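You operate a simulated robot arm through the tools that you are given. There is no shell and no other tool. Be economical: measure what you need, move in short steps, check, and stop when the job is done.

The job below is to be done with a simulated two-armed robot. You get a single attempt, and the scene is never put back.

## Task
Hold the purple basin, pull the small silver bowl out and soak the corn cob in it.
Fine: bowl on the wooden counter, all the water from the blue jug, jug back; leave the other vegetable.

The check looks at the end state, three seconds after you hand in, the way a careful person would. Anything else that was tipped, shoved, dropped, spilled or broken makes it a failure.

## Robot
Two 7-joint arms with two-finger parallel grippers on one trunk, on a base that drives. Base frame: it is fixed to the floor where the robot stands at the start and does not move with it; the origin is under the middle of the robot, x ahead of it, y to its left, z up. Lengths are in mm, angles in rad, forces in N, time in s.
The left shoulder is at the start at [70, 163, 1170], the right one opposite. With the tool pointing down near the work surface each hand reaches from about 400 to 880 mm from the robot's upright axis, wherever it stands, measured 20 degrees to its own side. Places, roughly: wooden side counter [600, 400, 900]. Payload 3.43 kg a hand.
The TCP of each hand is the grasp point between the finger pads, 34 mm short of the fingertips. In the tool frame z runs along the fingers and y along their closing line. The gripper opens to 128 mm. The fingers are 24 mm wide and 12 mm thick; the gripper's body (48 by 130 mm) begins 96 mm behind the TCP.
Orientation is that of the tool frame in the base frame, as [roll, pitch, yaw] about the fixed x, y, z axes, in that order (R = Rz(yaw) Ry(pitch) Rx(roll)). With the fingers straight down and closing along the base's y, the tool's x points along the base's -x, its y along +y and its z along -z.

## Interface
- The arms move only by the tool play_rows. It takes "left_plan", "right_plan" or both (then of equal length, played together; a hand with none holds still); each is a list of rows, each a list of 3 entries, a list of its own where there are three numbers: the shift along the base's x, y, z in units of 500 mm (1.0 is 500 mm), then the turn, a rotation vector about the base's x, y, z in units of 60 degrees (1.0 is 60 degrees), then the opening, from 0 (shut) to 1 (fully open). In form: [[[x, y, z], [ax, ay, az], gripper], ...]. A call has 1 to 10 rows; each row is the pose to reach, as a shift and turn from the pose commanded when the call began. A call with a number of a shift or a turn outside -1 to 1 is refused whole. Each row takes 0.2 s and may step no farther than 50 mm and 0.15 rad from the row before; otherwise, or with a gripper value out of range, the whole call is refused. A pose out of reach is approached as far as the arm can. The call stops where the force on the tool passes 40 N (or 10 N more than at its start, if that is more) or the arm is blocked; 0.2 s more then pass. The fingers move at their own pace (about 153 mm/s each) and stop on an object; they squeeze with about 39 N. The grip force told is the motor's: it shows also when the fingers shut on nothing. Time passes only in rows, and 0.2 s behind the last, so rows that repeat a pose let the fingers close. The reply holds the time, the measured pose of the TCP, the force on the tool along the base axes, the opening and the grip force, in the units named above and with some noise.
- Cameras (640 x 400 px; columns grow to the right, rows downward): "scene" is now at [139.3, 9.2, 1399]; the picture's right is [0.12, -0.99, 0.00], its down [-0.56, -0.07, -0.82] and it looks along [0.82, 0.10, -0.57] (base axes); focal length 228 px, centre (320, 200). "left" rides on the left gripper at [76, 11, -160] in its tool frame; the picture's right is [-0.15, 0.99, 0.00], its down [-0.88, -0.13, -0.46] and it looks along [-0.45, -0.07, 0.89] (tool axes); focal length 234 px, centre (320, 200). "right" rides on the right gripper at [76, -11, -160] in its tool frame; the picture's right is [0.15, 0.99, 0.00], its down [-0.88, 0.13, -0.46] and it looks along [-0.45, 0.07, 0.89] (tool axes); focal length 234 px, centre (320, 200). There is no depth. A picture from a camera that has moved, and an enlarged one, comes with that camera's place and axes in the base frame and with its lens.
- get_image(camera): a new picture of that camera. No time passes.
- raise_lower(by): slides the trunk up (or, below 0, down) by that many mm; the arms and the scene camera ride with it, the base frame stays. It gives what a move gives, with no picture.
- roll_base(legs): drives the robot by 1 to 6 legs, each [ahead, left, turn to the left] in mm, mm and rad, along the robot's own axes; the way and the turn of a leg run together, so that a leg with both is an arc; at most 1500 mm and 3.142 rad a leg. The arms and the cameras ride along, it lands a little off, and it stops where it bumps. It gives what a move gives.
- head_to(pan, tilt): turns the head with the scene camera to pan (to the left, within 1.501 rad either way) and tilt (down, from -0.506 to 1.204), counted from straight ahead of the robot. It gives what a move gives.
- zoom(camera, box): a new picture of the part [left, top, right, bottom] of that camera's present view, enlarged. No time passes.
- close_job(): hands the job in; it is judged then, once.

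Work in short steps. Places have to be worked out from the pictures, the camera data and where the tool is seen: move nearer, look again, correct. Check each grasp and each placing, and mend what went wrong. You have 120 turns and 108 pictures in all, those below and enlarged ones among them. Open the grippers and draw the arms clear of the work before you hand the job in, unless the task says otherwise; then end with one line.

The tools are called after "Call:" as name(argument=value, ...) on one line, values as JSON. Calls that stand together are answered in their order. play_rows: Moves the arms, as the interface text tells. Its arguments: {"type":"object","properties":{"left_plan":{"type":"array"},"right_plan":{"type":"array"}},"required":[]} The other tools are called the same way: raise_lower (by) slides the trunk up or down; roll_base (legs) drives the base; head_to (pan, tilt) turns the head that bears the scene camera; get_image (camera) takes a picture; zoom (camera, box) takes an enlarged picture of a part of a camera's view; close_job () hands the job in.

At the start:

```text
clock: 0.0
left_eef_pos: [456.6, 252.0, 1226.3]
left_tool_rot: [-3.141, -0.001, -3.141]
left_wrist_force: [-0.2, 0.1, -0.3]
left_grip_width: 127.9
left_gripper_force: 0.0
right_eef_pos: [510.2, -106.0, 1219.0]
right_tool_rot: [3.141, 0.0, -3.141]
right_wrist_force: [0.1, 0.9, -0.3]
right_grip_width: 127.9
right_gripper_force: 0.0
trunk travel left (down, up): [-650.0, 290.0]
robot x, y, heading: [-1.1, 2.0, 0.0]
head pan, tilt: [0.117, 0.602]
```

scene: 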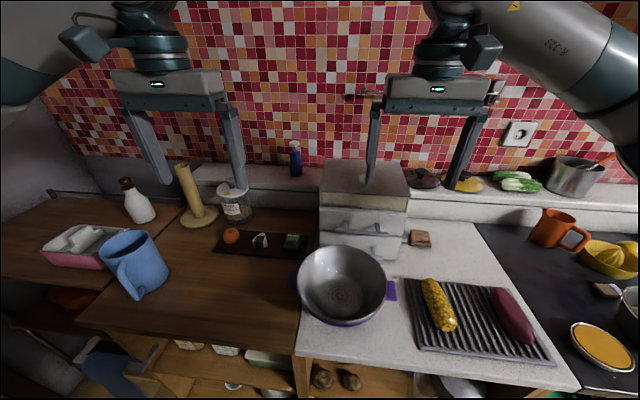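
right: 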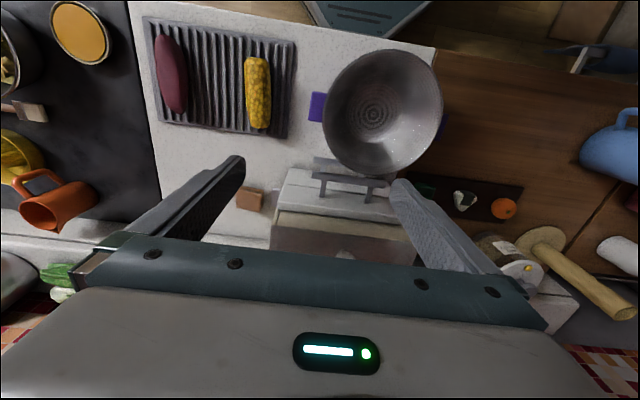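
left: 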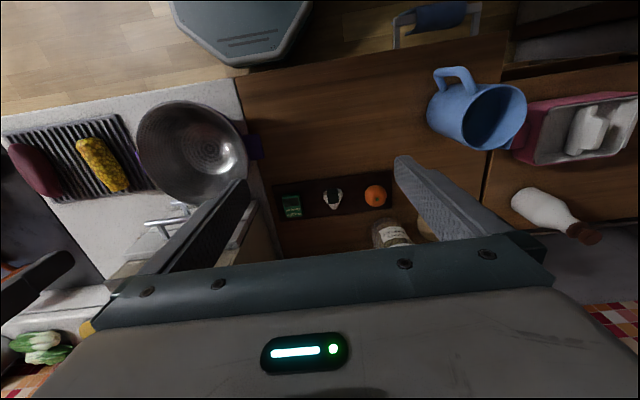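

I'll look closer at the bowl and basin, the jug and the corn first.

Call:
zoom(camera="scene", box=[260, 210, 420, 340])

Call:
zoom(camera="right", box=[280, 20, 480, 200])

Call:
zoom(camera="left", box=[380, 40, 580, 180])

Call:
zoom(camera="scene", box=[20, 190, 240, 330])

```text
3.08 times, centred on (340, 275) of scene
camera zoom: at [139.3, 9.2, 1399.0], right [0.12, -0.99, 0.0], down [-0.56, -0.07, -0.82], along [0.82, 0.1, -0.57], focal length 703 px, centre (258, -31)
```

zoom: 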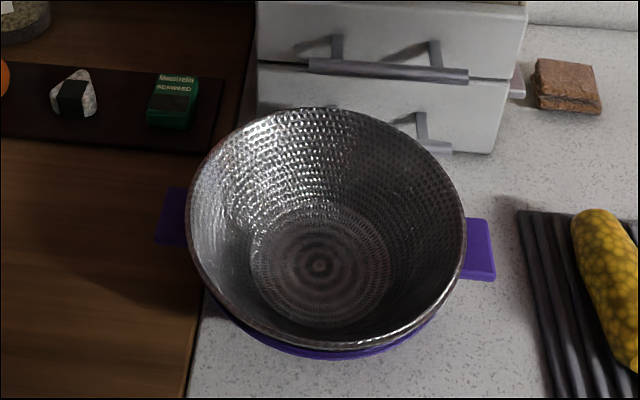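

```text
2.22 times, centred on (380, 110) of right
camera zoom: at [434.4, -118.0, 1378.5], right [-0.15, 0.99, 0.0], down [0.88, 0.13, 0.46], along [0.45, 0.07, -0.89], focal length 520 px, centre (187, 400)
```

zoom: 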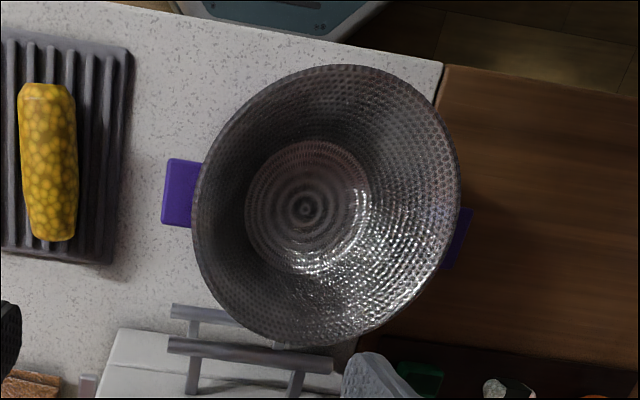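

```text
2.86 times, centred on (480, 110) of left
camera zoom: at [380.9, 262.6, 1385.9], right [0.15, 0.99, 0.0], down [0.88, -0.13, 0.46], along [0.45, -0.07, -0.89], focal length 669 px, centre (-137, 457)
```

zoom: 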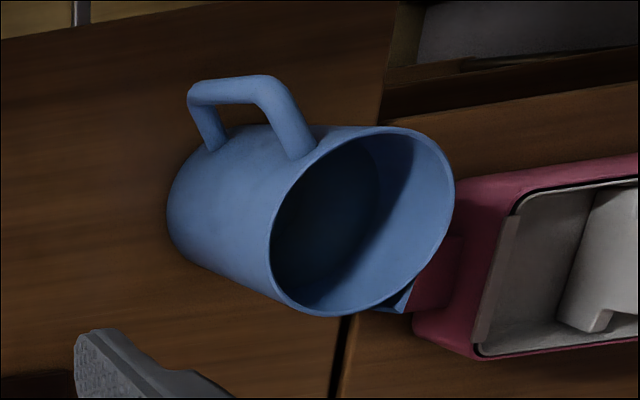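

```text
2.86 times, centred on (130, 260) of scene
camera zoom: at [139.3, 9.2, 1399.0], right [0.12, -0.99, 0.0], down [-0.56, -0.07, -0.82], along [0.82, 0.1, -0.57], focal length 653 px, centre (863, 29)
```

zoom: 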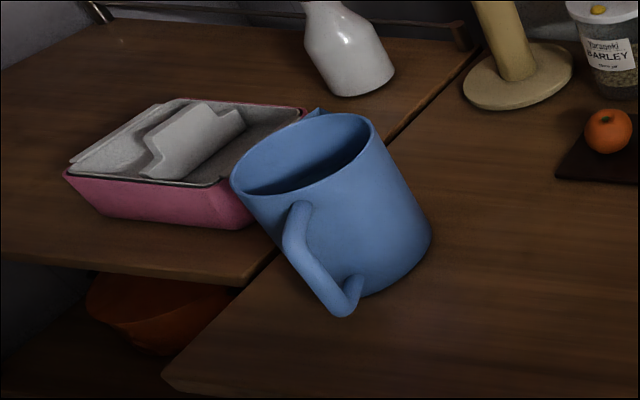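

Estimates: bowl rim centre ≈ (467,-2,941) with radius ≈106, the basin's right tab ≈ (478,-118,920), and the jug ≈ (480,522) with its rim at 999. The bowl is close to the near limit of reach, so I'll back up a little.

Call:
roll_base(legs=[[-120, 0, 0]])

```text
clock: 1.2
left_eef_pos: [335.1, 252.9, 1226.0]
left_tool_rot: [3.142, -0.001, -3.139]
left_wrist_force: [0.4, 0.4, -0.5]
left_grip_width: 127.9
left_gripper_force: 0.0
right_eef_pos: [391.9, -104.2, 1217.6]
right_tool_rot: [3.14, -0.002, -3.14]
right_wrist_force: [-0.4, 0.2, 0.4]
right_grip_width: 128.0
right_gripper_force: 0.1
trunk travel left (down, up): [-650.0, 290.0]
robot x, y, heading: [-120.5, 0.4, 0.0]
head pan, tilt: [0.117, 0.602]
```

Moving the right hand above the right tab while yawing it +90°, and the left hand toward the bowl's front-left rim while yawing it +45°. I'll look again from closer there.

Call:
play_rows(right_plan=[[[0.02, 0, -0.03], [0, 0, 0.125], 1], [[0.04, -0.01, -0.06], [0, 0, 0.25], 1], [[0.06, -0.01, -0.1], [0, 0, 0.375], 1], [[0.08, -0.02, -0.13], [0, 0, 0.5], 1], [[0.11, -0.02, -0.16], [0, 0, 0.625], 1], [[0.13, -0.02, -0.19], [0, 0, 0.75], 1], [[0.15, -0.03, -0.22], [0, 0, 0.875], 1], [[0.172, -0.032, -0.256], [0, 0, 1.0], 1]], left_plan=[[[0.02, -0.03, -0.02], [0, 0, 0.09], 1], [[0.05, -0.06, -0.05], [0, 0, 0.18], 1], [[0.08, -0.1, -0.07], [0, 0, 0.28], 1], [[0.1, -0.13, -0.1], [0, 0, 0.37], 1], [[0.13, -0.16, -0.12], [0, 0, 0.46], 1], [[0.16, -0.2, -0.14], [0, 0, 0.56], 1], [[0.18, -0.23, -0.17], [0, 0, 0.65], 1], [[0.21, -0.266, -0.192], [0, 0, 0.75], 1]])

Call:
play_rows(right_plan=[[[0, 0, -0.01], [0, 0, 0.125], 1], [[0, 0, -0.02], [0, 0, 0.25], 1], [[0, 0, -0.03], [0, 0, 0.375], 1], [[0, 0, -0.04], [0, 0, 0.5], 1]])

Call:
get_image(camera="right")

Call:
get_image(camera="left")

Call:
get_image(camera="scene")

```text
clock: 3.0
left_eef_pos: [441.9, 119.7, 1129.1]
left_tool_rot: [3.139, -0.002, -2.35]
left_wrist_force: [0.3, 0.5, -0.3]
left_grip_width: 128.0
left_gripper_force: 0.0
right_eef_pos: [475.6, -121.8, 1089.4]
right_tool_rot: [3.14, -0.001, -2.091]
right_wrist_force: [-0.7, -0.2, 0.8]
right_grip_width: 127.9
right_gripper_force: 0.0
trunk travel left (down, up): [-650.0, 290.0]
robot x, y, heading: [-119.0, 0.1, 0.004]
head pan, tilt: [0.117, 0.602]
```

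```text
clock: 4.0
left_eef_pos: [440.4, 123.6, 1129.9]
left_tool_rot: [-3.139, -0.001, -2.353]
left_wrist_force: [0.0, 0.6, -0.8]
left_grip_width: 128.2
left_gripper_force: 0.2
right_eef_pos: [352.9, -69.6, 1074.4]
right_tool_rot: [-3.137, -0.005, -1.582]
right_wrist_force: [-0.6, 1.1, -0.2]
right_grip_width: 127.8
right_gripper_force: 0.0
right hand out of reach, approached as far as the arm can: row 1, 2, 3, 4
trunk travel left (down, up): [-650.0, 290.0]
robot x, y, heading: [-120.9, -0.4, -0.002]
head pan, tilt: [0.117, 0.602]
```

```text
100 pictures are left
camera right: at [361.9, -145.9, 1234.9], right [-0.99, -0.14, 0.0], down [-0.12, 0.88, 0.45], along [-0.06, 0.45, -0.89], focal length 234 px, centre (320, 200)
```

right: 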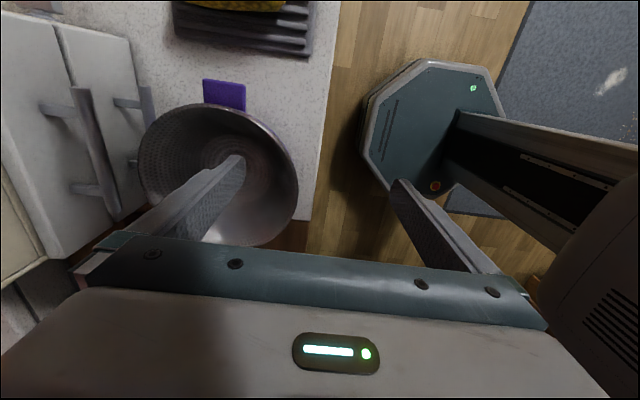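

```text
99 pictures are left
camera left: at [378.2, 78.4, 1289.7], right [-0.6, 0.8, 0.0], down [0.71, 0.53, 0.45], along [0.37, 0.27, -0.89], focal length 234 px, centre (320, 200)
```

left: 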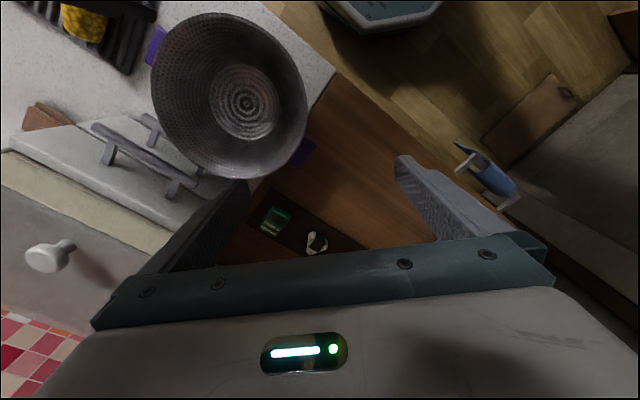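

```text
98 pictures are left
camera scene: at [17.8, 13.4, 1399.1], right [0.12, -0.99, 0.0], down [-0.56, -0.07, -0.82], along [0.82, 0.1, -0.57], focal length 228 px, centre (320, 200)
```

scene: 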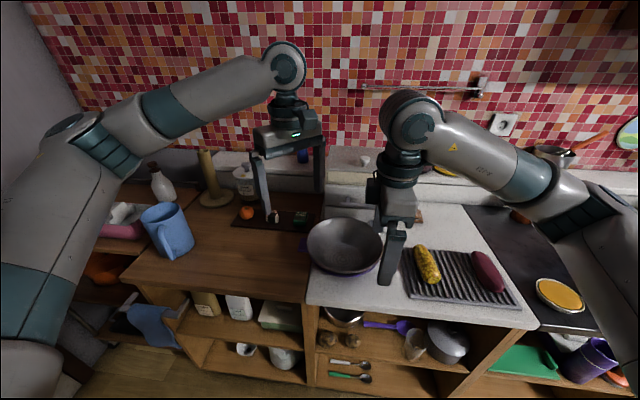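

The right wrist hits its limit when yawing +90°. I'll unwind it the other way, toward yaw −90° from the start, which is the same grip.

Call:
play_rows(right_plan=[[[0, 0, 0.02], [0, 0, -0.125], 1], [[0, 0, 0.04], [0, 0, -0.25], 1], [[0, 0, 0.04], [0, 0, -0.375], 1], [[0, 0, 0.04], [0, 0, -0.5], 1], [[0, 0, 0.04], [0, 0, -0.625], 1], [[0, 0, 0.04], [0, 0, -0.75], 1], [[0, 0, 0.04], [0, 0, -0.875], 1], [[0, 0, 0.04], [0, 0, -1.0], 1]])

Call:
play_rows(right_plan=[[[0, 0, 0], [0, 0, -0.125], 1], [[0, 0, 0], [0, 0, -0.25], 1], [[0, 0, 0], [0, 0, -0.375], 1], [[0, 0, 0], [0, 0, -0.5], 1], [[0, 0, 0], [0, 0, -0.625], 1], [[0, 0, 0], [0, 0, -0.75], 1], [[0, 0, 0], [0, 0, -0.875], 1], [[0, 0, 0], [0, 0, -1.0], 1]])

Call:
play_rows(right_plan=[[[0, 0, 0], [0, 0, -0.125], 1], [[0, 0, 0], [0, 0, -0.25], 1], [[0, 0, 0], [0, 0, -0.375], 1], [[0, 0, 0], [0, 0, -0.5], 1], [[0, 0, 0], [0, 0, -0.625], 1], [[0, 0, 0], [0, 0, -0.75], 1], [[0, 0, 0], [0, 0, -0.875], 1], [[0, 0, 0], [0, 0, -1.0], 1]])

Call:
get_image(camera="right")

```text
clock: 5.8
left_eef_pos: [440.0, 120.8, 1129.3]
left_tool_rot: [-3.142, 0.0, -2.352]
left_wrist_force: [-0.1, 0.0, -0.5]
left_grip_width: 128.0
left_gripper_force: 0.1
right_eef_pos: [350.2, -76.3, 1093.5]
right_tool_rot: [3.141, -0.002, -2.618]
right_wrist_force: [0.7, 0.9, 0.6]
right_grip_width: 127.8
right_gripper_force: 0.1
trunk travel left (down, up): [-650.0, 290.0]
robot x, y, heading: [-121.8, 0.7, 0.001]
head pan, tilt: [0.117, 0.602]
```

```text
clock: 7.6
left_eef_pos: [440.3, 119.6, 1130.4]
left_tool_rot: [3.14, 0.001, -2.353]
left_wrist_force: [-0.1, 0.4, -0.7]
left_grip_width: 127.8
left_gripper_force: 0.0
right_eef_pos: [351.1, -74.1, 1092.4]
right_tool_rot: [3.141, 0.001, 2.619]
right_wrist_force: [-0.4, -0.3, 0.4]
right_grip_width: 127.8
right_gripper_force: 0.0
trunk travel left (down, up): [-650.0, 290.0]
robot x, y, heading: [-121.0, -0.3, 0.001]
head pan, tilt: [0.117, 0.602]
```

```text
clock: 9.4
left_eef_pos: [440.2, 121.0, 1129.7]
left_tool_rot: [-3.139, 0.001, -2.351]
left_wrist_force: [-0.1, 0.2, 0.0]
left_grip_width: 127.8
left_gripper_force: 0.2
right_eef_pos: [351.7, -75.0, 1093.8]
right_tool_rot: [3.141, -0.001, 1.569]
right_wrist_force: [-0.6, 0.5, 0.3]
right_grip_width: 127.9
right_gripper_force: 0.1
trunk travel left (down, up): [-650.0, 290.0]
robot x, y, heading: [-122.7, 2.7, -0.0]
head pan, tilt: [0.117, 0.602]
```

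```text
97 pictures are left
camera right: at [341.5, -0.2, 1252.8], right [0.99, 0.15, 0.0], down [0.13, -0.88, 0.46], along [0.07, -0.45, -0.89], focal length 234 px, centre (320, 200)
```

right: 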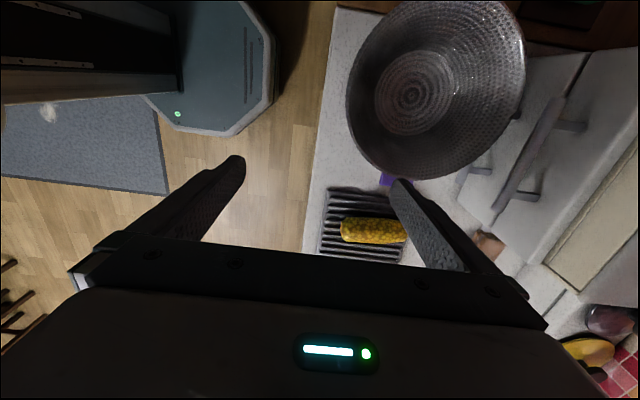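

Yaw +1.57 works. I'll move it over the tab at (478,-120) and look.

Call:
play_rows(right_plan=[[[0.08, -0.03, 0], [0, 0, 0], 1], [[0.16, -0.06, 0], [0, 0, 0], 1], [[0.252, -0.092, 0], [0, 0, 0], 1], [[0.252, -0.092, -0.08], [0, 0, 0], 1], [[0.252, -0.092, -0.14], [0, 0, 0], 1]])

Call:
get_image(camera="right")

Call:
zoom(camera="left", box=[120, 0, 340, 200])

Call:
zoom(camera="scene", box=[280, 180, 440, 300])

```text
clock: 10.6
left_eef_pos: [440.3, 121.9, 1130.6]
left_tool_rot: [-3.14, 0.001, -2.351]
left_wrist_force: [0.4, 0.3, -0.2]
left_grip_width: 127.7
left_gripper_force: 0.1
right_eef_pos: [480.8, -119.7, 1025.5]
right_tool_rot: [3.141, 0.001, 1.572]
right_wrist_force: [1.0, -0.4, 0.9]
right_grip_width: 127.8
right_gripper_force: 0.1
trunk travel left (down, up): [-650.0, 290.0]
robot x, y, heading: [-117.3, 2.9, 0.002]
head pan, tilt: [0.117, 0.602]
```

```text
96 pictures are left
camera right: at [468.9, -45.8, 1184.1], right [0.99, 0.15, 0.0], down [0.13, -0.88, 0.46], along [0.07, -0.45, -0.89], focal length 234 px, centre (320, 200)
```

right: 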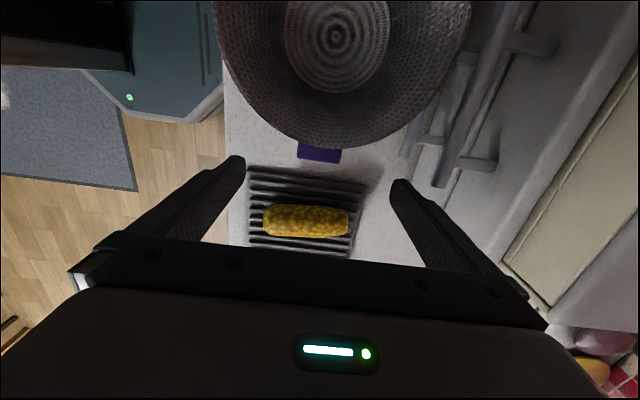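

```text
2.00 times, centred on (230, 100) of left
camera zoom: at [379.5, 74.4, 1289.3], right [-0.6, 0.8, 0.0], down [0.71, 0.53, 0.46], along [0.36, 0.27, -0.89], focal length 468 px, centre (500, 400)
```

zoom: 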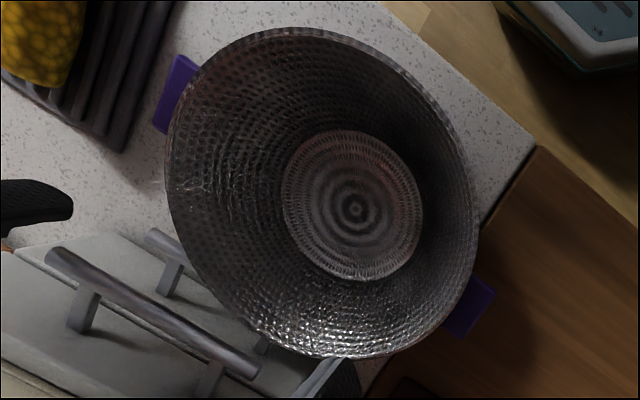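

```text
3.33 times, centred on (360, 240) of scene
camera zoom: at [19.3, 9.3, 1399.0], right [0.12, -0.99, 0.0], down [-0.56, -0.07, -0.82], along [0.82, 0.1, -0.57], focal length 762 px, centre (187, 67)
```

zoom: 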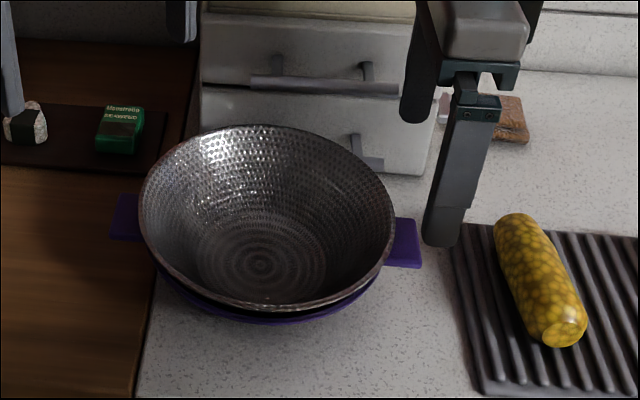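

The tab is ≈ (481,-120,916), about 54 mm wide along x, and the griddle edge is at y≈-162. I'll lower the right hand around it with y kept at -125, clear of the bowl's rim.

Call:
play_rows(right_plan=[[[0, -0.012, -0.06], [0, 0, 0], 1], [[0, -0.012, -0.12], [0, 0, 0], 1], [[0, -0.012, -0.17], [0, 0, 0], 1]])

Call:
get_image(camera="right")

Call:
zoom(camera="left", box=[80, 0, 300, 200])

```text
clock: 11.4
left_eef_pos: [441.0, 120.1, 1129.9]
left_tool_rot: [3.142, 0.0, -2.353]
left_wrist_force: [0.0, 0.2, 0.8]
left_grip_width: 128.2
left_gripper_force: 0.0
right_eef_pos: [478.5, -125.5, 937.4]
right_tool_rot: [-3.141, 0.001, 1.575]
right_wrist_force: [0.1, -0.2, 0.1]
right_grip_width: 127.9
right_gripper_force: 0.0
trunk travel left (down, up): [-650.0, 290.0]
robot x, y, heading: [-120.5, -0.6, 0.005]
head pan, tilt: [0.117, 0.602]
```

```text
93 pictures are left
camera right: at [466.8, -51.2, 1097.6], right [0.99, 0.15, 0.0], down [0.13, -0.88, 0.46], along [0.07, -0.45, -0.89], focal length 234 px, centre (320, 200)
```

right: 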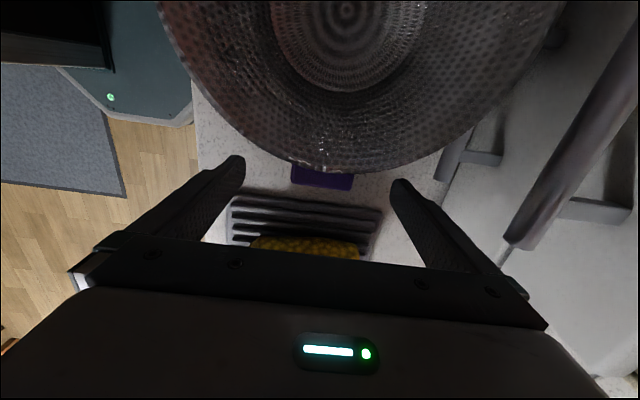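

```text
2.00 times, centred on (190, 100) of left
camera zoom: at [379.3, 74.2, 1289.4], right [-0.6, 0.8, 0.0], down [0.71, 0.53, 0.46], along [0.36, 0.27, -0.89], focal length 468 px, centre (580, 400)
```

zoom: 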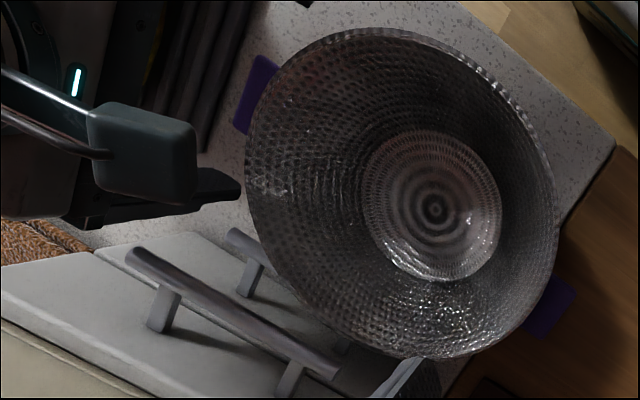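

The tab is centred between the fingers. I'll lower about 26 mm more and close.

Call:
play_rows(right_plan=[[[0, 0, -0.03], [0, 0, 0], 1], [[0, 0, -0.052], [0, 0, 0], 1], [[0, 0, -0.052], [0, 0, 0], 0.6], [[0, 0, -0.052], [0, 0, 0], 0.45], [[0, 0, -0.052], [0, 0, 0], 0.3], [[0, 0, -0.052], [0, 0, 0], 0.3]])

Call:
get_image(camera="right")

Call:
get_image(camera="scene")

```text
clock: 12.8
left_eef_pos: [440.9, 121.4, 1130.4]
left_tool_rot: [3.14, 0.002, -2.352]
left_wrist_force: [0.6, -0.3, -0.1]
left_grip_width: 127.9
left_gripper_force: 0.2
right_eef_pos: [478.8, -125.5, 911.8]
right_tool_rot: [3.14, -0.001, 1.574]
right_wrist_force: [-0.9, 0.0, 0.3]
right_grip_width: 51.7
right_gripper_force: 38.7
trunk travel left (down, up): [-650.0, 290.0]
robot x, y, heading: [-120.0, -0.9, -0.004]
head pan, tilt: [0.117, 0.602]
```

```text
91 pictures are left
camera right: at [467.0, -51.1, 1071.4], right [0.99, 0.15, 0.0], down [0.13, -0.88, 0.46], along [0.07, -0.45, -0.89], focal length 234 px, centre (320, 200)
```

right: 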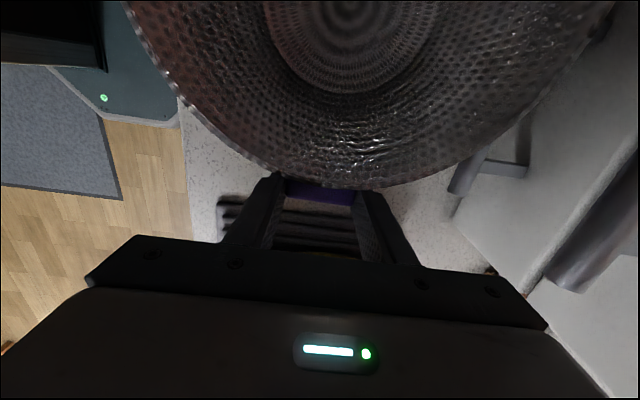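

```text
90 pictures are left
camera scene: at [18.9, 9.4, 1399.0], right [0.12, -0.99, 0.0], down [-0.56, -0.07, -0.82], along [0.82, 0.1, -0.57], focal length 228 px, centre (320, 200)
```

scene: 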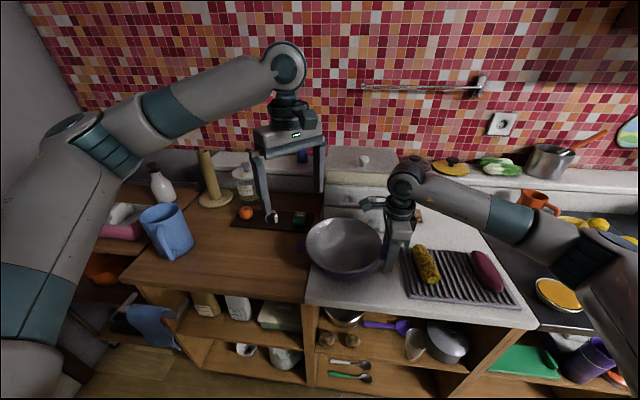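

The tab is held (51.7 mm). The bowl centre refines to ≈ (477,-2), with the rim at 941 and a flared wall. I'll tilt the left tool 30° to match the wall, approach the front-left rim (402,73) and look.

Call:
play_rows(left_plan=[[[-0.028, -0.007, -0.045], [-0.07, -0.07, 0], 0.8], [[-0.056, -0.013, -0.09], [-0.14, -0.14, 0], 0.7], [[-0.083, -0.02, -0.135], [-0.21, -0.21, 0], 0.6], [[-0.11, -0.026, -0.18], [-0.28, -0.28, 0], 0.6], [[-0.139, -0.033, -0.226], [-0.354, -0.354, 0], 0.6]])

Call:
get_image(camera="left")

Call:
zoom(camera="scene", box=[270, 180, 430, 300])

```text
clock: 14.0
left_eef_pos: [371.9, 104.1, 1017.8]
left_tool_rot: [-2.615, -0.003, -2.355]
left_wrist_force: [0.1, -0.5, 0.3]
left_grip_width: 77.0
left_gripper_force: 0.0
right_eef_pos: [478.3, -125.3, 911.7]
right_tool_rot: [-3.141, -0.001, 1.573]
right_wrist_force: [0.2, 0.7, -0.7]
right_grip_width: 51.4
right_gripper_force: 38.8
trunk travel left (down, up): [-650.0, 290.0]
robot x, y, heading: [-122.2, 0.2, -0.0]
head pan, tilt: [0.117, 0.602]
```

```text
89 pictures are left
camera left: at [253.7, 113.8, 1150.4], right [-0.5, 0.71, -0.5], down [0.54, 0.71, 0.46], along [0.68, -0.04, -0.74], focal length 234 px, centre (320, 200)
```

left: 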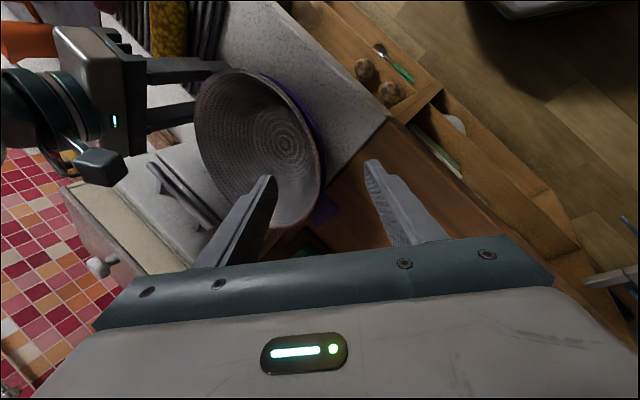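

```text
3.33 times, centred on (350, 240) of scene
camera zoom: at [18.7, 10.3, 1399.1], right [0.12, -0.99, 0.0], down [-0.56, -0.07, -0.82], along [0.82, 0.1, -0.57], focal length 762 px, centre (220, 67)
```

zoom: 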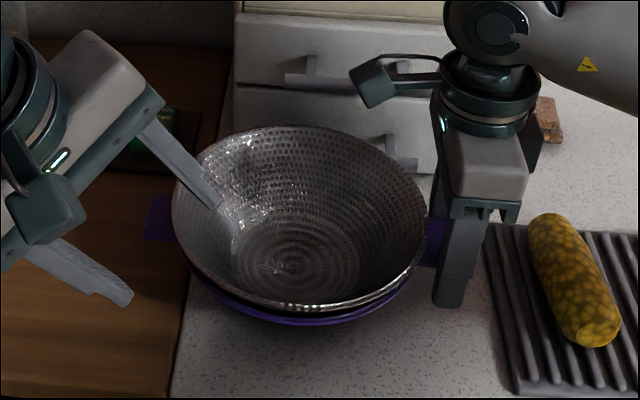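

Both fingers straddle the rim line. I'll zoom in to check the alignment and the gap between the bowl and basin.

Call:
zoom(camera="left", box=[180, 50, 420, 260])

```text
1.90 times, centred on (300, 155) of left
camera zoom: at [253.7, 113.8, 1150.4], right [-0.5, 0.71, -0.5], down [0.54, 0.71, 0.46], along [0.68, -0.04, -0.74], focal length 446 px, centre (358, 286)
```

zoom: 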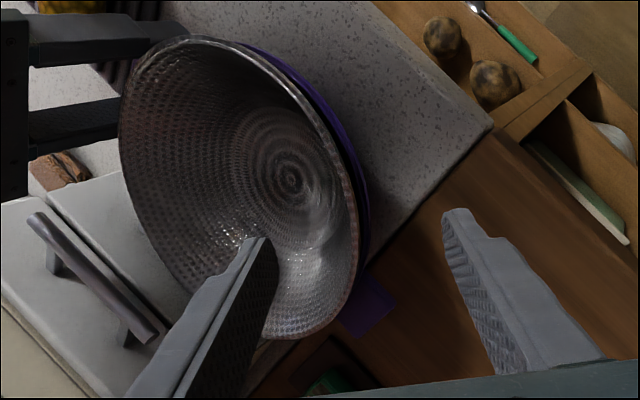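

The rim lies on the tool's line about 54 mm beyond the fingertips. The basin's rim is only ≈16 mm below the bowl's, so the grip must be shallow. I'll advance 46 mm with a narrower opening and look again.

Call:
play_rows(left_plan=[[[0.016, -0.016, -0.04], [0, 0, 0], 0.4], [[0.0325, -0.0325, -0.08], [0, 0, 0], 0.35], [[0.0325, -0.0325, -0.08], [0, 0, 0], 0.35]])

Call:
zoom(camera="left", box=[200, 50, 440, 200])

Call:
zoom(camera="scene", box=[280, 200, 380, 290])

```text
clock: 14.8
left_eef_pos: [387.7, 86.9, 977.9]
left_tool_rot: [-2.616, -0.002, -2.352]
left_wrist_force: [0.8, 0.5, 0.4]
left_grip_width: 44.9
left_gripper_force: 0.0
right_eef_pos: [479.0, -126.2, 911.5]
right_tool_rot: [-3.141, -0.001, 1.572]
right_wrist_force: [0.1, 0.2, -0.2]
right_grip_width: 51.6
right_gripper_force: 39.0
trunk travel left (down, up): [-650.0, 290.0]
robot x, y, heading: [-122.6, 0.5, 0.001]
head pan, tilt: [0.117, 0.602]
```

```text
2.67 times, centred on (320, 125) of left
camera zoom: at [271.1, 96.1, 1110.4], right [-0.5, 0.71, -0.5], down [0.54, 0.71, 0.46], along [0.67, -0.04, -0.74], focal length 624 px, centre (320, 400)
```

zoom: 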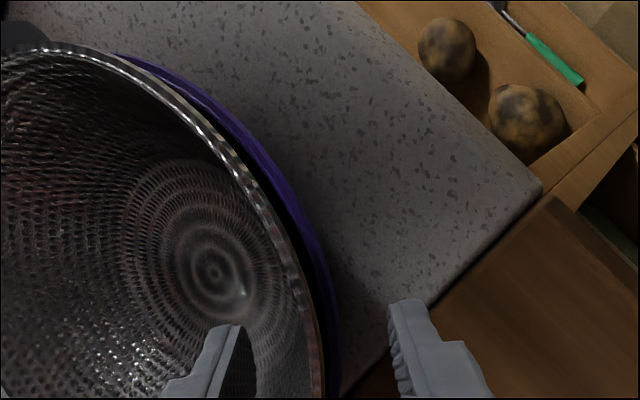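

```text
4.44 times, centred on (330, 245) of scene
camera zoom: at [19.0, 9.4, 1399.0], right [0.12, -0.99, 0.0], down [-0.56, -0.07, -0.82], along [0.82, 0.1, -0.57], focal length 1016 px, centre (276, 0)
```

zoom: 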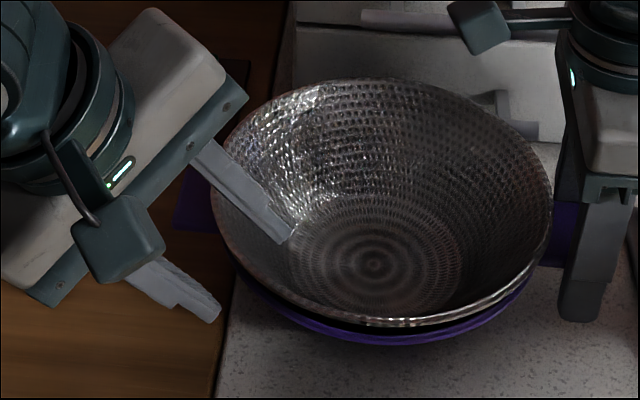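

Centred within about 2 mm. I'll advance another 18 mm so the tips overlap the wall by ≈10 mm, then check the forces and a picture.

Call:
play_rows(left_plan=[[[0.006, -0.006, -0.0155], [0, 0, 0], 0.25], [[0.0127, -0.0127, -0.031], [0, 0, 0], 0.2]])

Call:
zoom(camera="left", box=[240, 100, 400, 220])

Call:
zoom(camera="scene", box=[285, 215, 365, 285])

```text
clock: 15.4
left_eef_pos: [395.5, 80.1, 962.8]
left_tool_rot: [-2.616, -0.002, -2.352]
left_wrist_force: [1.8, -0.5, 1.7]
left_grip_width: 26.8
left_gripper_force: 1.3
right_eef_pos: [478.4, -125.5, 911.9]
right_tool_rot: [-3.141, 0.0, 1.572]
right_wrist_force: [-0.8, 1.4, 0.8]
right_grip_width: 51.7
right_gripper_force: 39.3
trunk travel left (down, up): [-650.0, 290.0]
robot x, y, heading: [-119.5, -2.5, 0.0]
head pan, tilt: [0.117, 0.602]
```

```text
3.33 times, centred on (320, 160) of left
camera zoom: at [277.4, 90.4, 1094.5], right [-0.5, 0.71, -0.5], down [0.54, 0.71, 0.46], along [0.67, -0.04, -0.74], focal length 781 px, centre (320, 333)
```

zoom: 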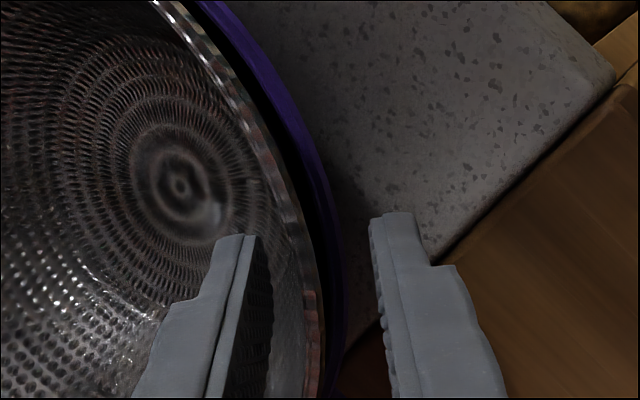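

```text
5.71 times, centred on (325, 250) of scene
camera zoom: at [19.1, 9.4, 1399.0], right [0.12, -0.99, 0.0], down [-0.56, -0.07, -0.82], along [0.82, 0.1, -0.57], focal length 1306 px, centre (291, -86)
```

zoom: 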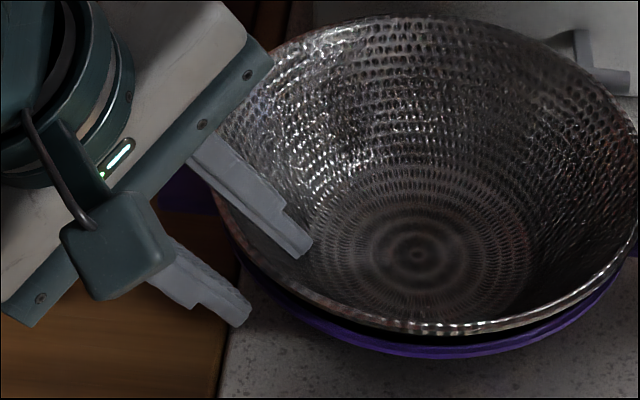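

The rim sits mid-gap. I'll close and see what the fingers meet.

Call:
play_rows(left_plan=[[[0, 0, 0], [0, 0, 0], 0.1], [[0, 0, 0], [0, 0, 0], 0], [[0, 0, 0], [0, 0, 0], 0]])

Call:
zoom(camera="left", box=[240, 100, 400, 220])

Call:
zoom(camera="scene", box=[285, 215, 365, 285])

```text
clock: 16.2
left_eef_pos: [394.1, 79.8, 964.8]
left_tool_rot: [-2.609, 0.002, -2.353]
left_wrist_force: [18.4, -19.4, 17.6]
left_grip_width: 8.1
left_gripper_force: 39.0
right_eef_pos: [478.4, -124.5, 911.3]
right_tool_rot: [-3.141, -0.004, 1.576]
right_wrist_force: [-9.8, 20.4, 4.9]
right_grip_width: 51.5
right_gripper_force: 39.1
trunk travel left (down, up): [-650.0, 290.0]
robot x, y, heading: [-119.7, -1.9, 0.003]
head pan, tilt: [0.117, 0.602]
```

```text
3.33 times, centred on (320, 160) of left
camera zoom: at [276.8, 89.8, 1096.3], right [-0.5, 0.7, -0.5], down [0.54, 0.71, 0.46], along [0.68, -0.04, -0.73], focal length 781 px, centre (320, 333)
```

zoom: 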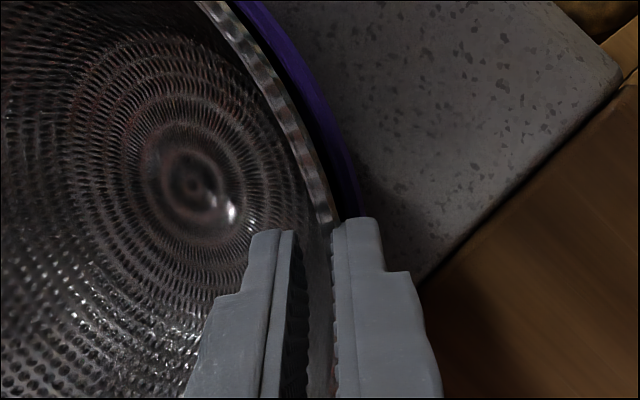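

```text
5.71 times, centred on (325, 250) of scene
camera zoom: at [17.9, 9.3, 1399.4], right [0.12, -0.99, 0.0], down [-0.56, -0.07, -0.82], along [0.82, 0.1, -0.57], focal length 1306 px, centre (291, -86)
```

zoom: 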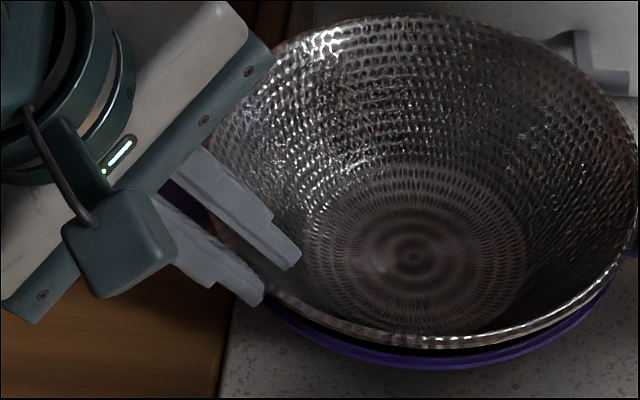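

Gripped: 8 mm on the rim, with some sideways preload. I'll ease slightly inward and lift in small steps.

Call:
play_rows(left_plan=[[[0.004, -0.004, 0.004], [0, 0, 0], 0], [[0.005, -0.005, 0.012], [0, 0, 0], 0], [[0.006, -0.006, 0.024], [0, 0, 0], 0], [[0.006, -0.006, 0.036], [0, 0, 0], 0]])

Call:
get_image(camera="scene")

Call:
get_image(camera="left")

```text
clock: 17.2
left_eef_pos: [396.6, 79.5, 979.1]
left_tool_rot: [-2.62, -0.003, -2.353]
left_wrist_force: [0.9, -2.7, 0.5]
left_grip_width: 6.8
left_gripper_force: 39.3
right_eef_pos: [478.1, -126.7, 910.6]
right_tool_rot: [-3.14, 0.001, 1.572]
right_wrist_force: [-1.0, 3.5, -3.0]
right_grip_width: 51.6
right_gripper_force: 38.9
trunk travel left (down, up): [-650.0, 290.0]
robot x, y, heading: [-116.0, -1.9, -0.003]
head pan, tilt: [0.117, 0.602]
```

```text
80 pictures are left
camera scene: at [19.3, 9.2, 1398.8], right [0.12, -0.99, 0.0], down [-0.56, -0.07, -0.82], along [0.82, 0.1, -0.57], focal length 228 px, centre (320, 200)
```

scene: 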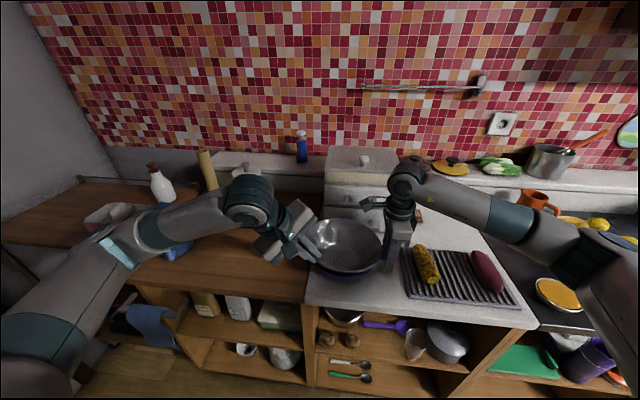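

```text
79 pictures are left
camera left: at [279.8, 87.6, 1111.7], right [-0.51, 0.71, -0.49], down [0.54, 0.71, 0.46], along [0.67, -0.04, -0.74], focal length 234 px, centre (320, 200)
```

left: 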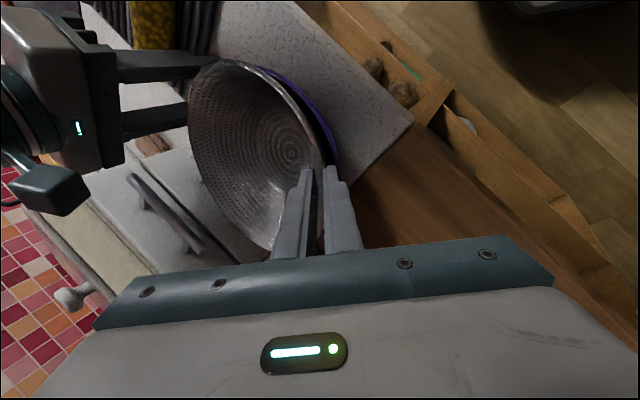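

Call:
zoom(camera="scene", box=[260, 200, 400, 290])

Call:
zoom(camera="left", box=[180, 40, 380, 260])

```text
4.44 times, centred on (330, 245) of scene
camera zoom: at [19.3, 9.2, 1398.8], right [0.12, -0.99, 0.0], down [-0.56, -0.07, -0.82], along [0.82, 0.1, -0.57], focal length 1016 px, centre (276, 0)
```

zoom: 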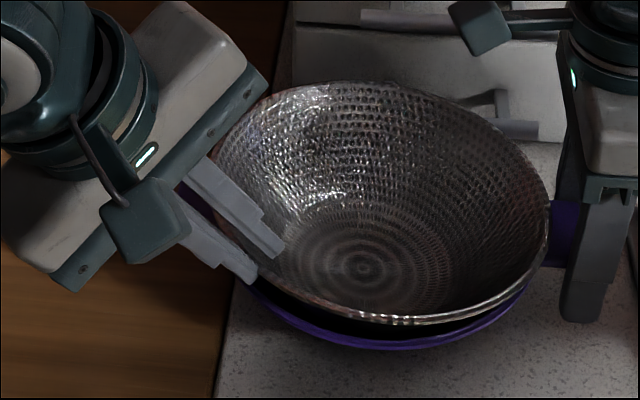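

```text
1.82 times, centred on (280, 150) of left
camera zoom: at [279.8, 87.6, 1111.7], right [-0.51, 0.71, -0.49], down [0.54, 0.71, 0.46], along [0.67, -0.04, -0.74], focal length 426 px, centre (393, 291)
```

zoom: 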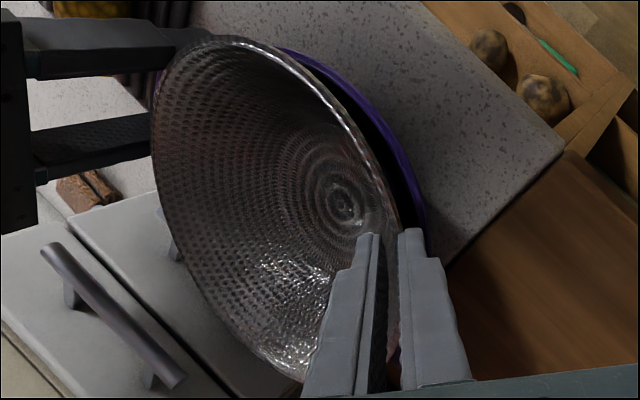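

The bowl is rising on the gripped side, slightly drooping on the far side. I'll continue the lift with a small counter-tilt to raise the far side.

Call:
play_rows(left_plan=[[[0, 0, 0.02], [-0.03, -0.03, 0], 0], [[0, 0, 0.04], [-0.06, -0.06, 0], 0], [[0, 0, 0.06], [-0.09, -0.09, 0], 0], [[0, 0, 0.08], [-0.12, -0.12, 0], 0], [[0, 0, 0.1], [-0.12, -0.12, 0], 0]])

Call:
zoom(camera="scene", box=[240, 180, 400, 290])

Call:
get_image(camera="left")

```text
clock: 18.4
left_eef_pos: [396.8, 75.9, 1030.1]
left_tool_rot: [-2.441, -0.004, -2.354]
left_wrist_force: [-1.6, -0.2, -3.9]
left_grip_width: 7.4
left_gripper_force: 38.9
right_eef_pos: [478.7, -126.7, 910.8]
right_tool_rot: [-3.14, 0.0, 1.572]
right_wrist_force: [-0.4, 0.5, -2.1]
right_grip_width: 51.7
right_gripper_force: 38.8
trunk travel left (down, up): [-650.0, 290.0]
robot x, y, heading: [-120.3, 0.1, 0.002]
head pan, tilt: [0.117, 0.602]
```

```text
3.64 times, centred on (320, 235) of scene
camera zoom: at [19.1, 9.0, 1398.9], right [0.12, -0.99, 0.0], down [-0.56, -0.07, -0.82], along [0.82, 0.1, -0.57], focal length 831 px, centre (320, 73)
```

zoom: 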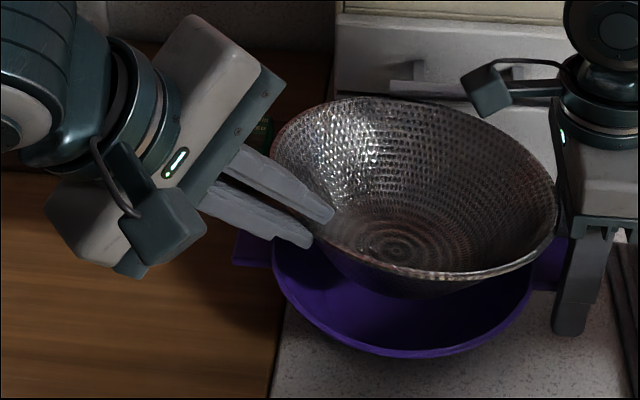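

```text
75 pictures are left
camera left: at [263.9, 101.5, 1145.2], right [-0.43, 0.64, -0.64], down [0.48, 0.76, 0.43], along [0.76, -0.12, -0.64], focal length 234 px, centre (320, 200)
```

left: 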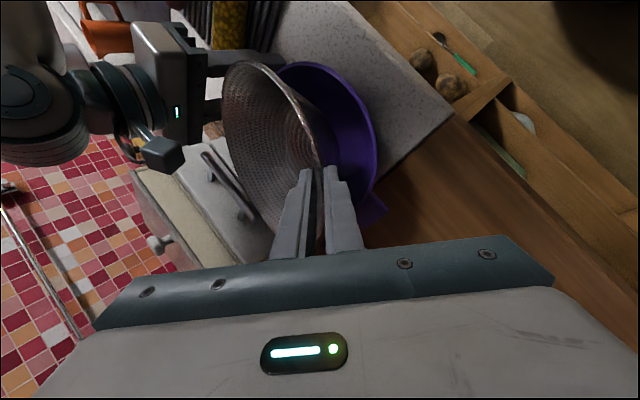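

The bowl is free (≈4 N). I'll lift higher and slightly left to stay clear of the right hand, with a bit more levelling.

Call:
play_rows(left_plan=[[[0, 0.02, 0.03], [-0.03, -0.03, 0], 0], [[0, 0.04, 0.06], [-0.06, -0.06, 0], 0], [[0, 0.06, 0.09], [-0.09, -0.09, 0], 0], [[0, 0.08, 0.12], [-0.1, -0.1, 0], 0], [[0, 0.1, 0.15], [-0.1, -0.1, 0], 0]])

Call:
get_image(camera="scene")

```text
clock: 19.6
left_eef_pos: [398.7, 127.7, 1103.8]
left_tool_rot: [-2.292, -0.003, -2.354]
left_wrist_force: [-1.0, -0.8, -1.4]
left_grip_width: 8.5
left_gripper_force: 38.9
right_eef_pos: [478.5, -124.8, 913.0]
right_tool_rot: [3.141, -0.001, 1.572]
right_wrist_force: [0.5, -0.1, -2.1]
right_grip_width: 51.6
right_gripper_force: 39.3
trunk travel left (down, up): [-650.0, 290.0]
robot x, y, heading: [-123.2, 1.0, 0.001]
head pan, tilt: [0.117, 0.602]
```

```text
74 pictures are left
camera scene: at [19.0, 9.6, 1398.9], right [0.12, -0.99, 0.0], down [-0.56, -0.07, -0.82], along [0.82, 0.1, -0.57], focal length 228 px, centre (320, 200)
```

scene: 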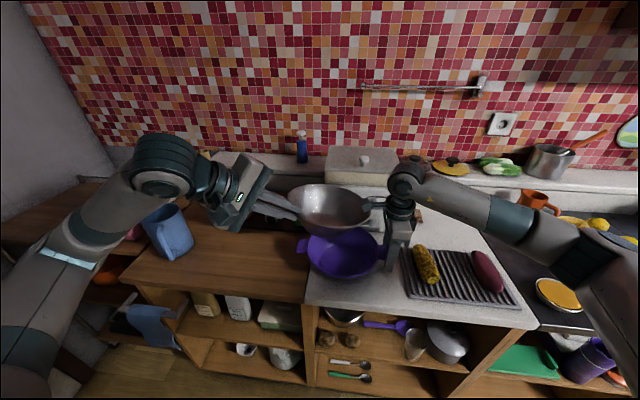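

The bowl is well clear of the basin. I'll carry it left over the wooden counter, to a bowl centre near (475,230), still high.

Call:
play_rows(left_plan=[[[-0.01, 0.06, 0], [0, 0, 0], 0], [[-0.02, 0.12, 0], [0, 0, 0], 0], [[-0.02, 0.19, 0], [0, 0, 0], 0], [[-0.02, 0.26, 0], [0, 0, 0], 0], [[-0.02, 0.32, 0], [0, 0, 0], 0], [[-0.02, 0.38, 0], [0, 0, 0], 0]])

Call:
get_image(camera="scene")

Call:
get_image(camera="left")

```text
clock: 21.0
left_eef_pos: [384.4, 316.7, 1105.4]
left_tool_rot: [-2.29, -0.004, -2.354]
left_wrist_force: [-0.4, 0.0, -1.5]
left_grip_width: 8.3
left_gripper_force: 39.3
right_eef_pos: [477.5, -124.8, 913.7]
right_tool_rot: [-3.141, 0.0, 1.572]
right_wrist_force: [0.0, -0.3, -0.7]
right_grip_width: 51.6
right_gripper_force: 38.8
trunk travel left (down, up): [-650.0, 290.0]
robot x, y, heading: [-120.0, -0.6, 0.002]
head pan, tilt: [0.117, 0.602]
```

```text
73 pictures are left
camera scene: at [17.9, 10.3, 1399.1], right [0.12, -0.99, 0.0], down [-0.56, -0.07, -0.82], along [0.82, 0.1, -0.57], focal length 228 px, centre (320, 200)
```

scene: 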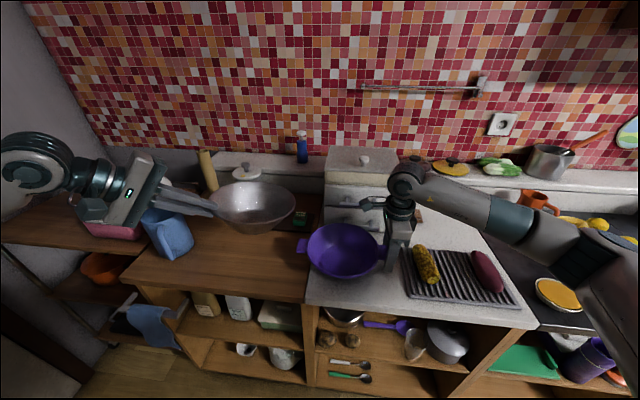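

```text
72 pictures are left
camera left: at [241.7, 353.1, 1201.8], right [-0.36, 0.56, -0.74], down [0.44, 0.81, 0.4], along [0.82, -0.19, -0.54], focal length 234 px, centre (320, 200)
```

left: 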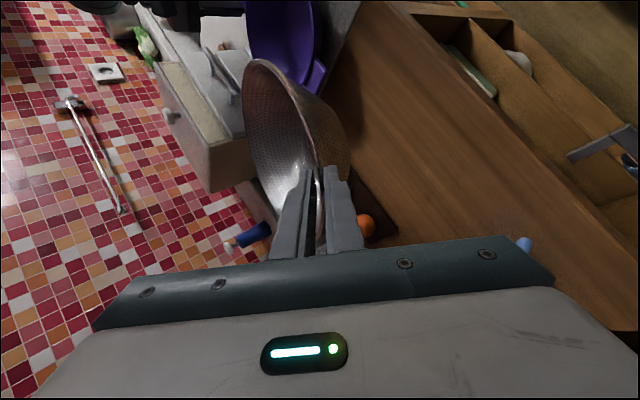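

Call:
zoom(camera="scene", box=[80, 140, 320, 290])

```text
2.67 times, centred on (200, 215) of scene
camera zoom: at [17.9, 10.3, 1399.1], right [0.12, -0.99, 0.0], down [-0.56, -0.07, -0.82], along [0.82, 0.1, -0.57], focal length 609 px, centre (640, 160)
```

zoom: 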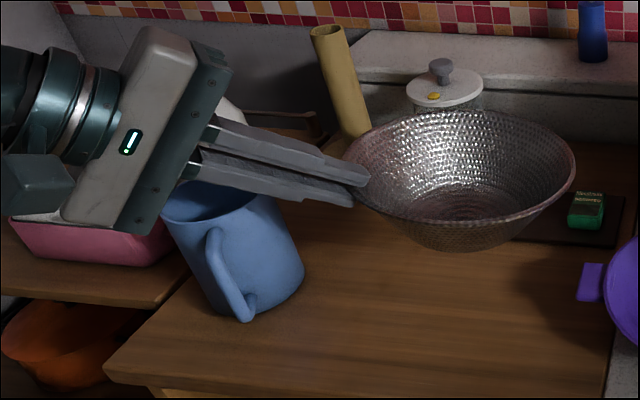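

The bowl looks nearly level. I'll lower it 120 mm and check.

Call:
play_rows(left_plan=[[[0, 0, -0.06], [0, 0, 0], 0], [[0, 0, -0.12], [0, 0, 0], 0], [[0, 0, -0.18], [0, 0, 0], 0], [[0, 0, -0.24], [0, 0, 0], 0]])

Call:
zoom(camera="scene", box=[80, 160, 320, 310])

```text
clock: 22.0
left_eef_pos: [387.9, 318.2, 984.0]
left_tool_rot: [-2.291, -0.003, -2.355]
left_wrist_force: [-0.4, -0.5, -2.0]
left_grip_width: 7.9
left_gripper_force: 39.5
right_eef_pos: [478.6, -125.1, 911.5]
right_tool_rot: [3.14, 0.001, 1.573]
right_wrist_force: [0.4, -0.3, -1.3]
right_grip_width: 51.5
right_gripper_force: 38.7
trunk travel left (down, up): [-650.0, 290.0]
robot x, y, heading: [-122.0, 2.2, -0.002]
head pan, tilt: [0.117, 0.602]
```

```text
2.67 times, centred on (200, 235) of scene
camera zoom: at [18.9, 10.1, 1399.0], right [0.12, -0.99, 0.0], down [-0.56, -0.07, -0.82], along [0.82, 0.1, -0.57], focal length 609 px, centre (640, 107)
```

zoom: 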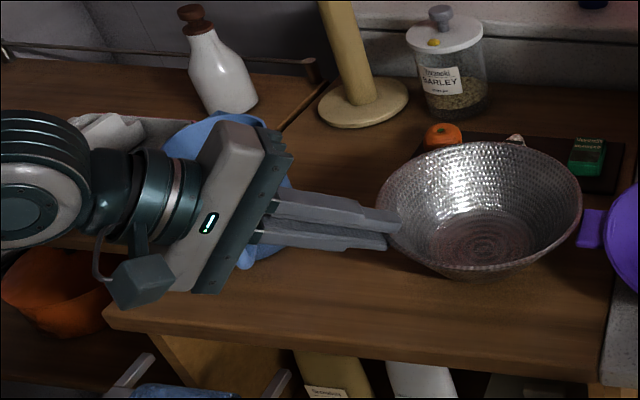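

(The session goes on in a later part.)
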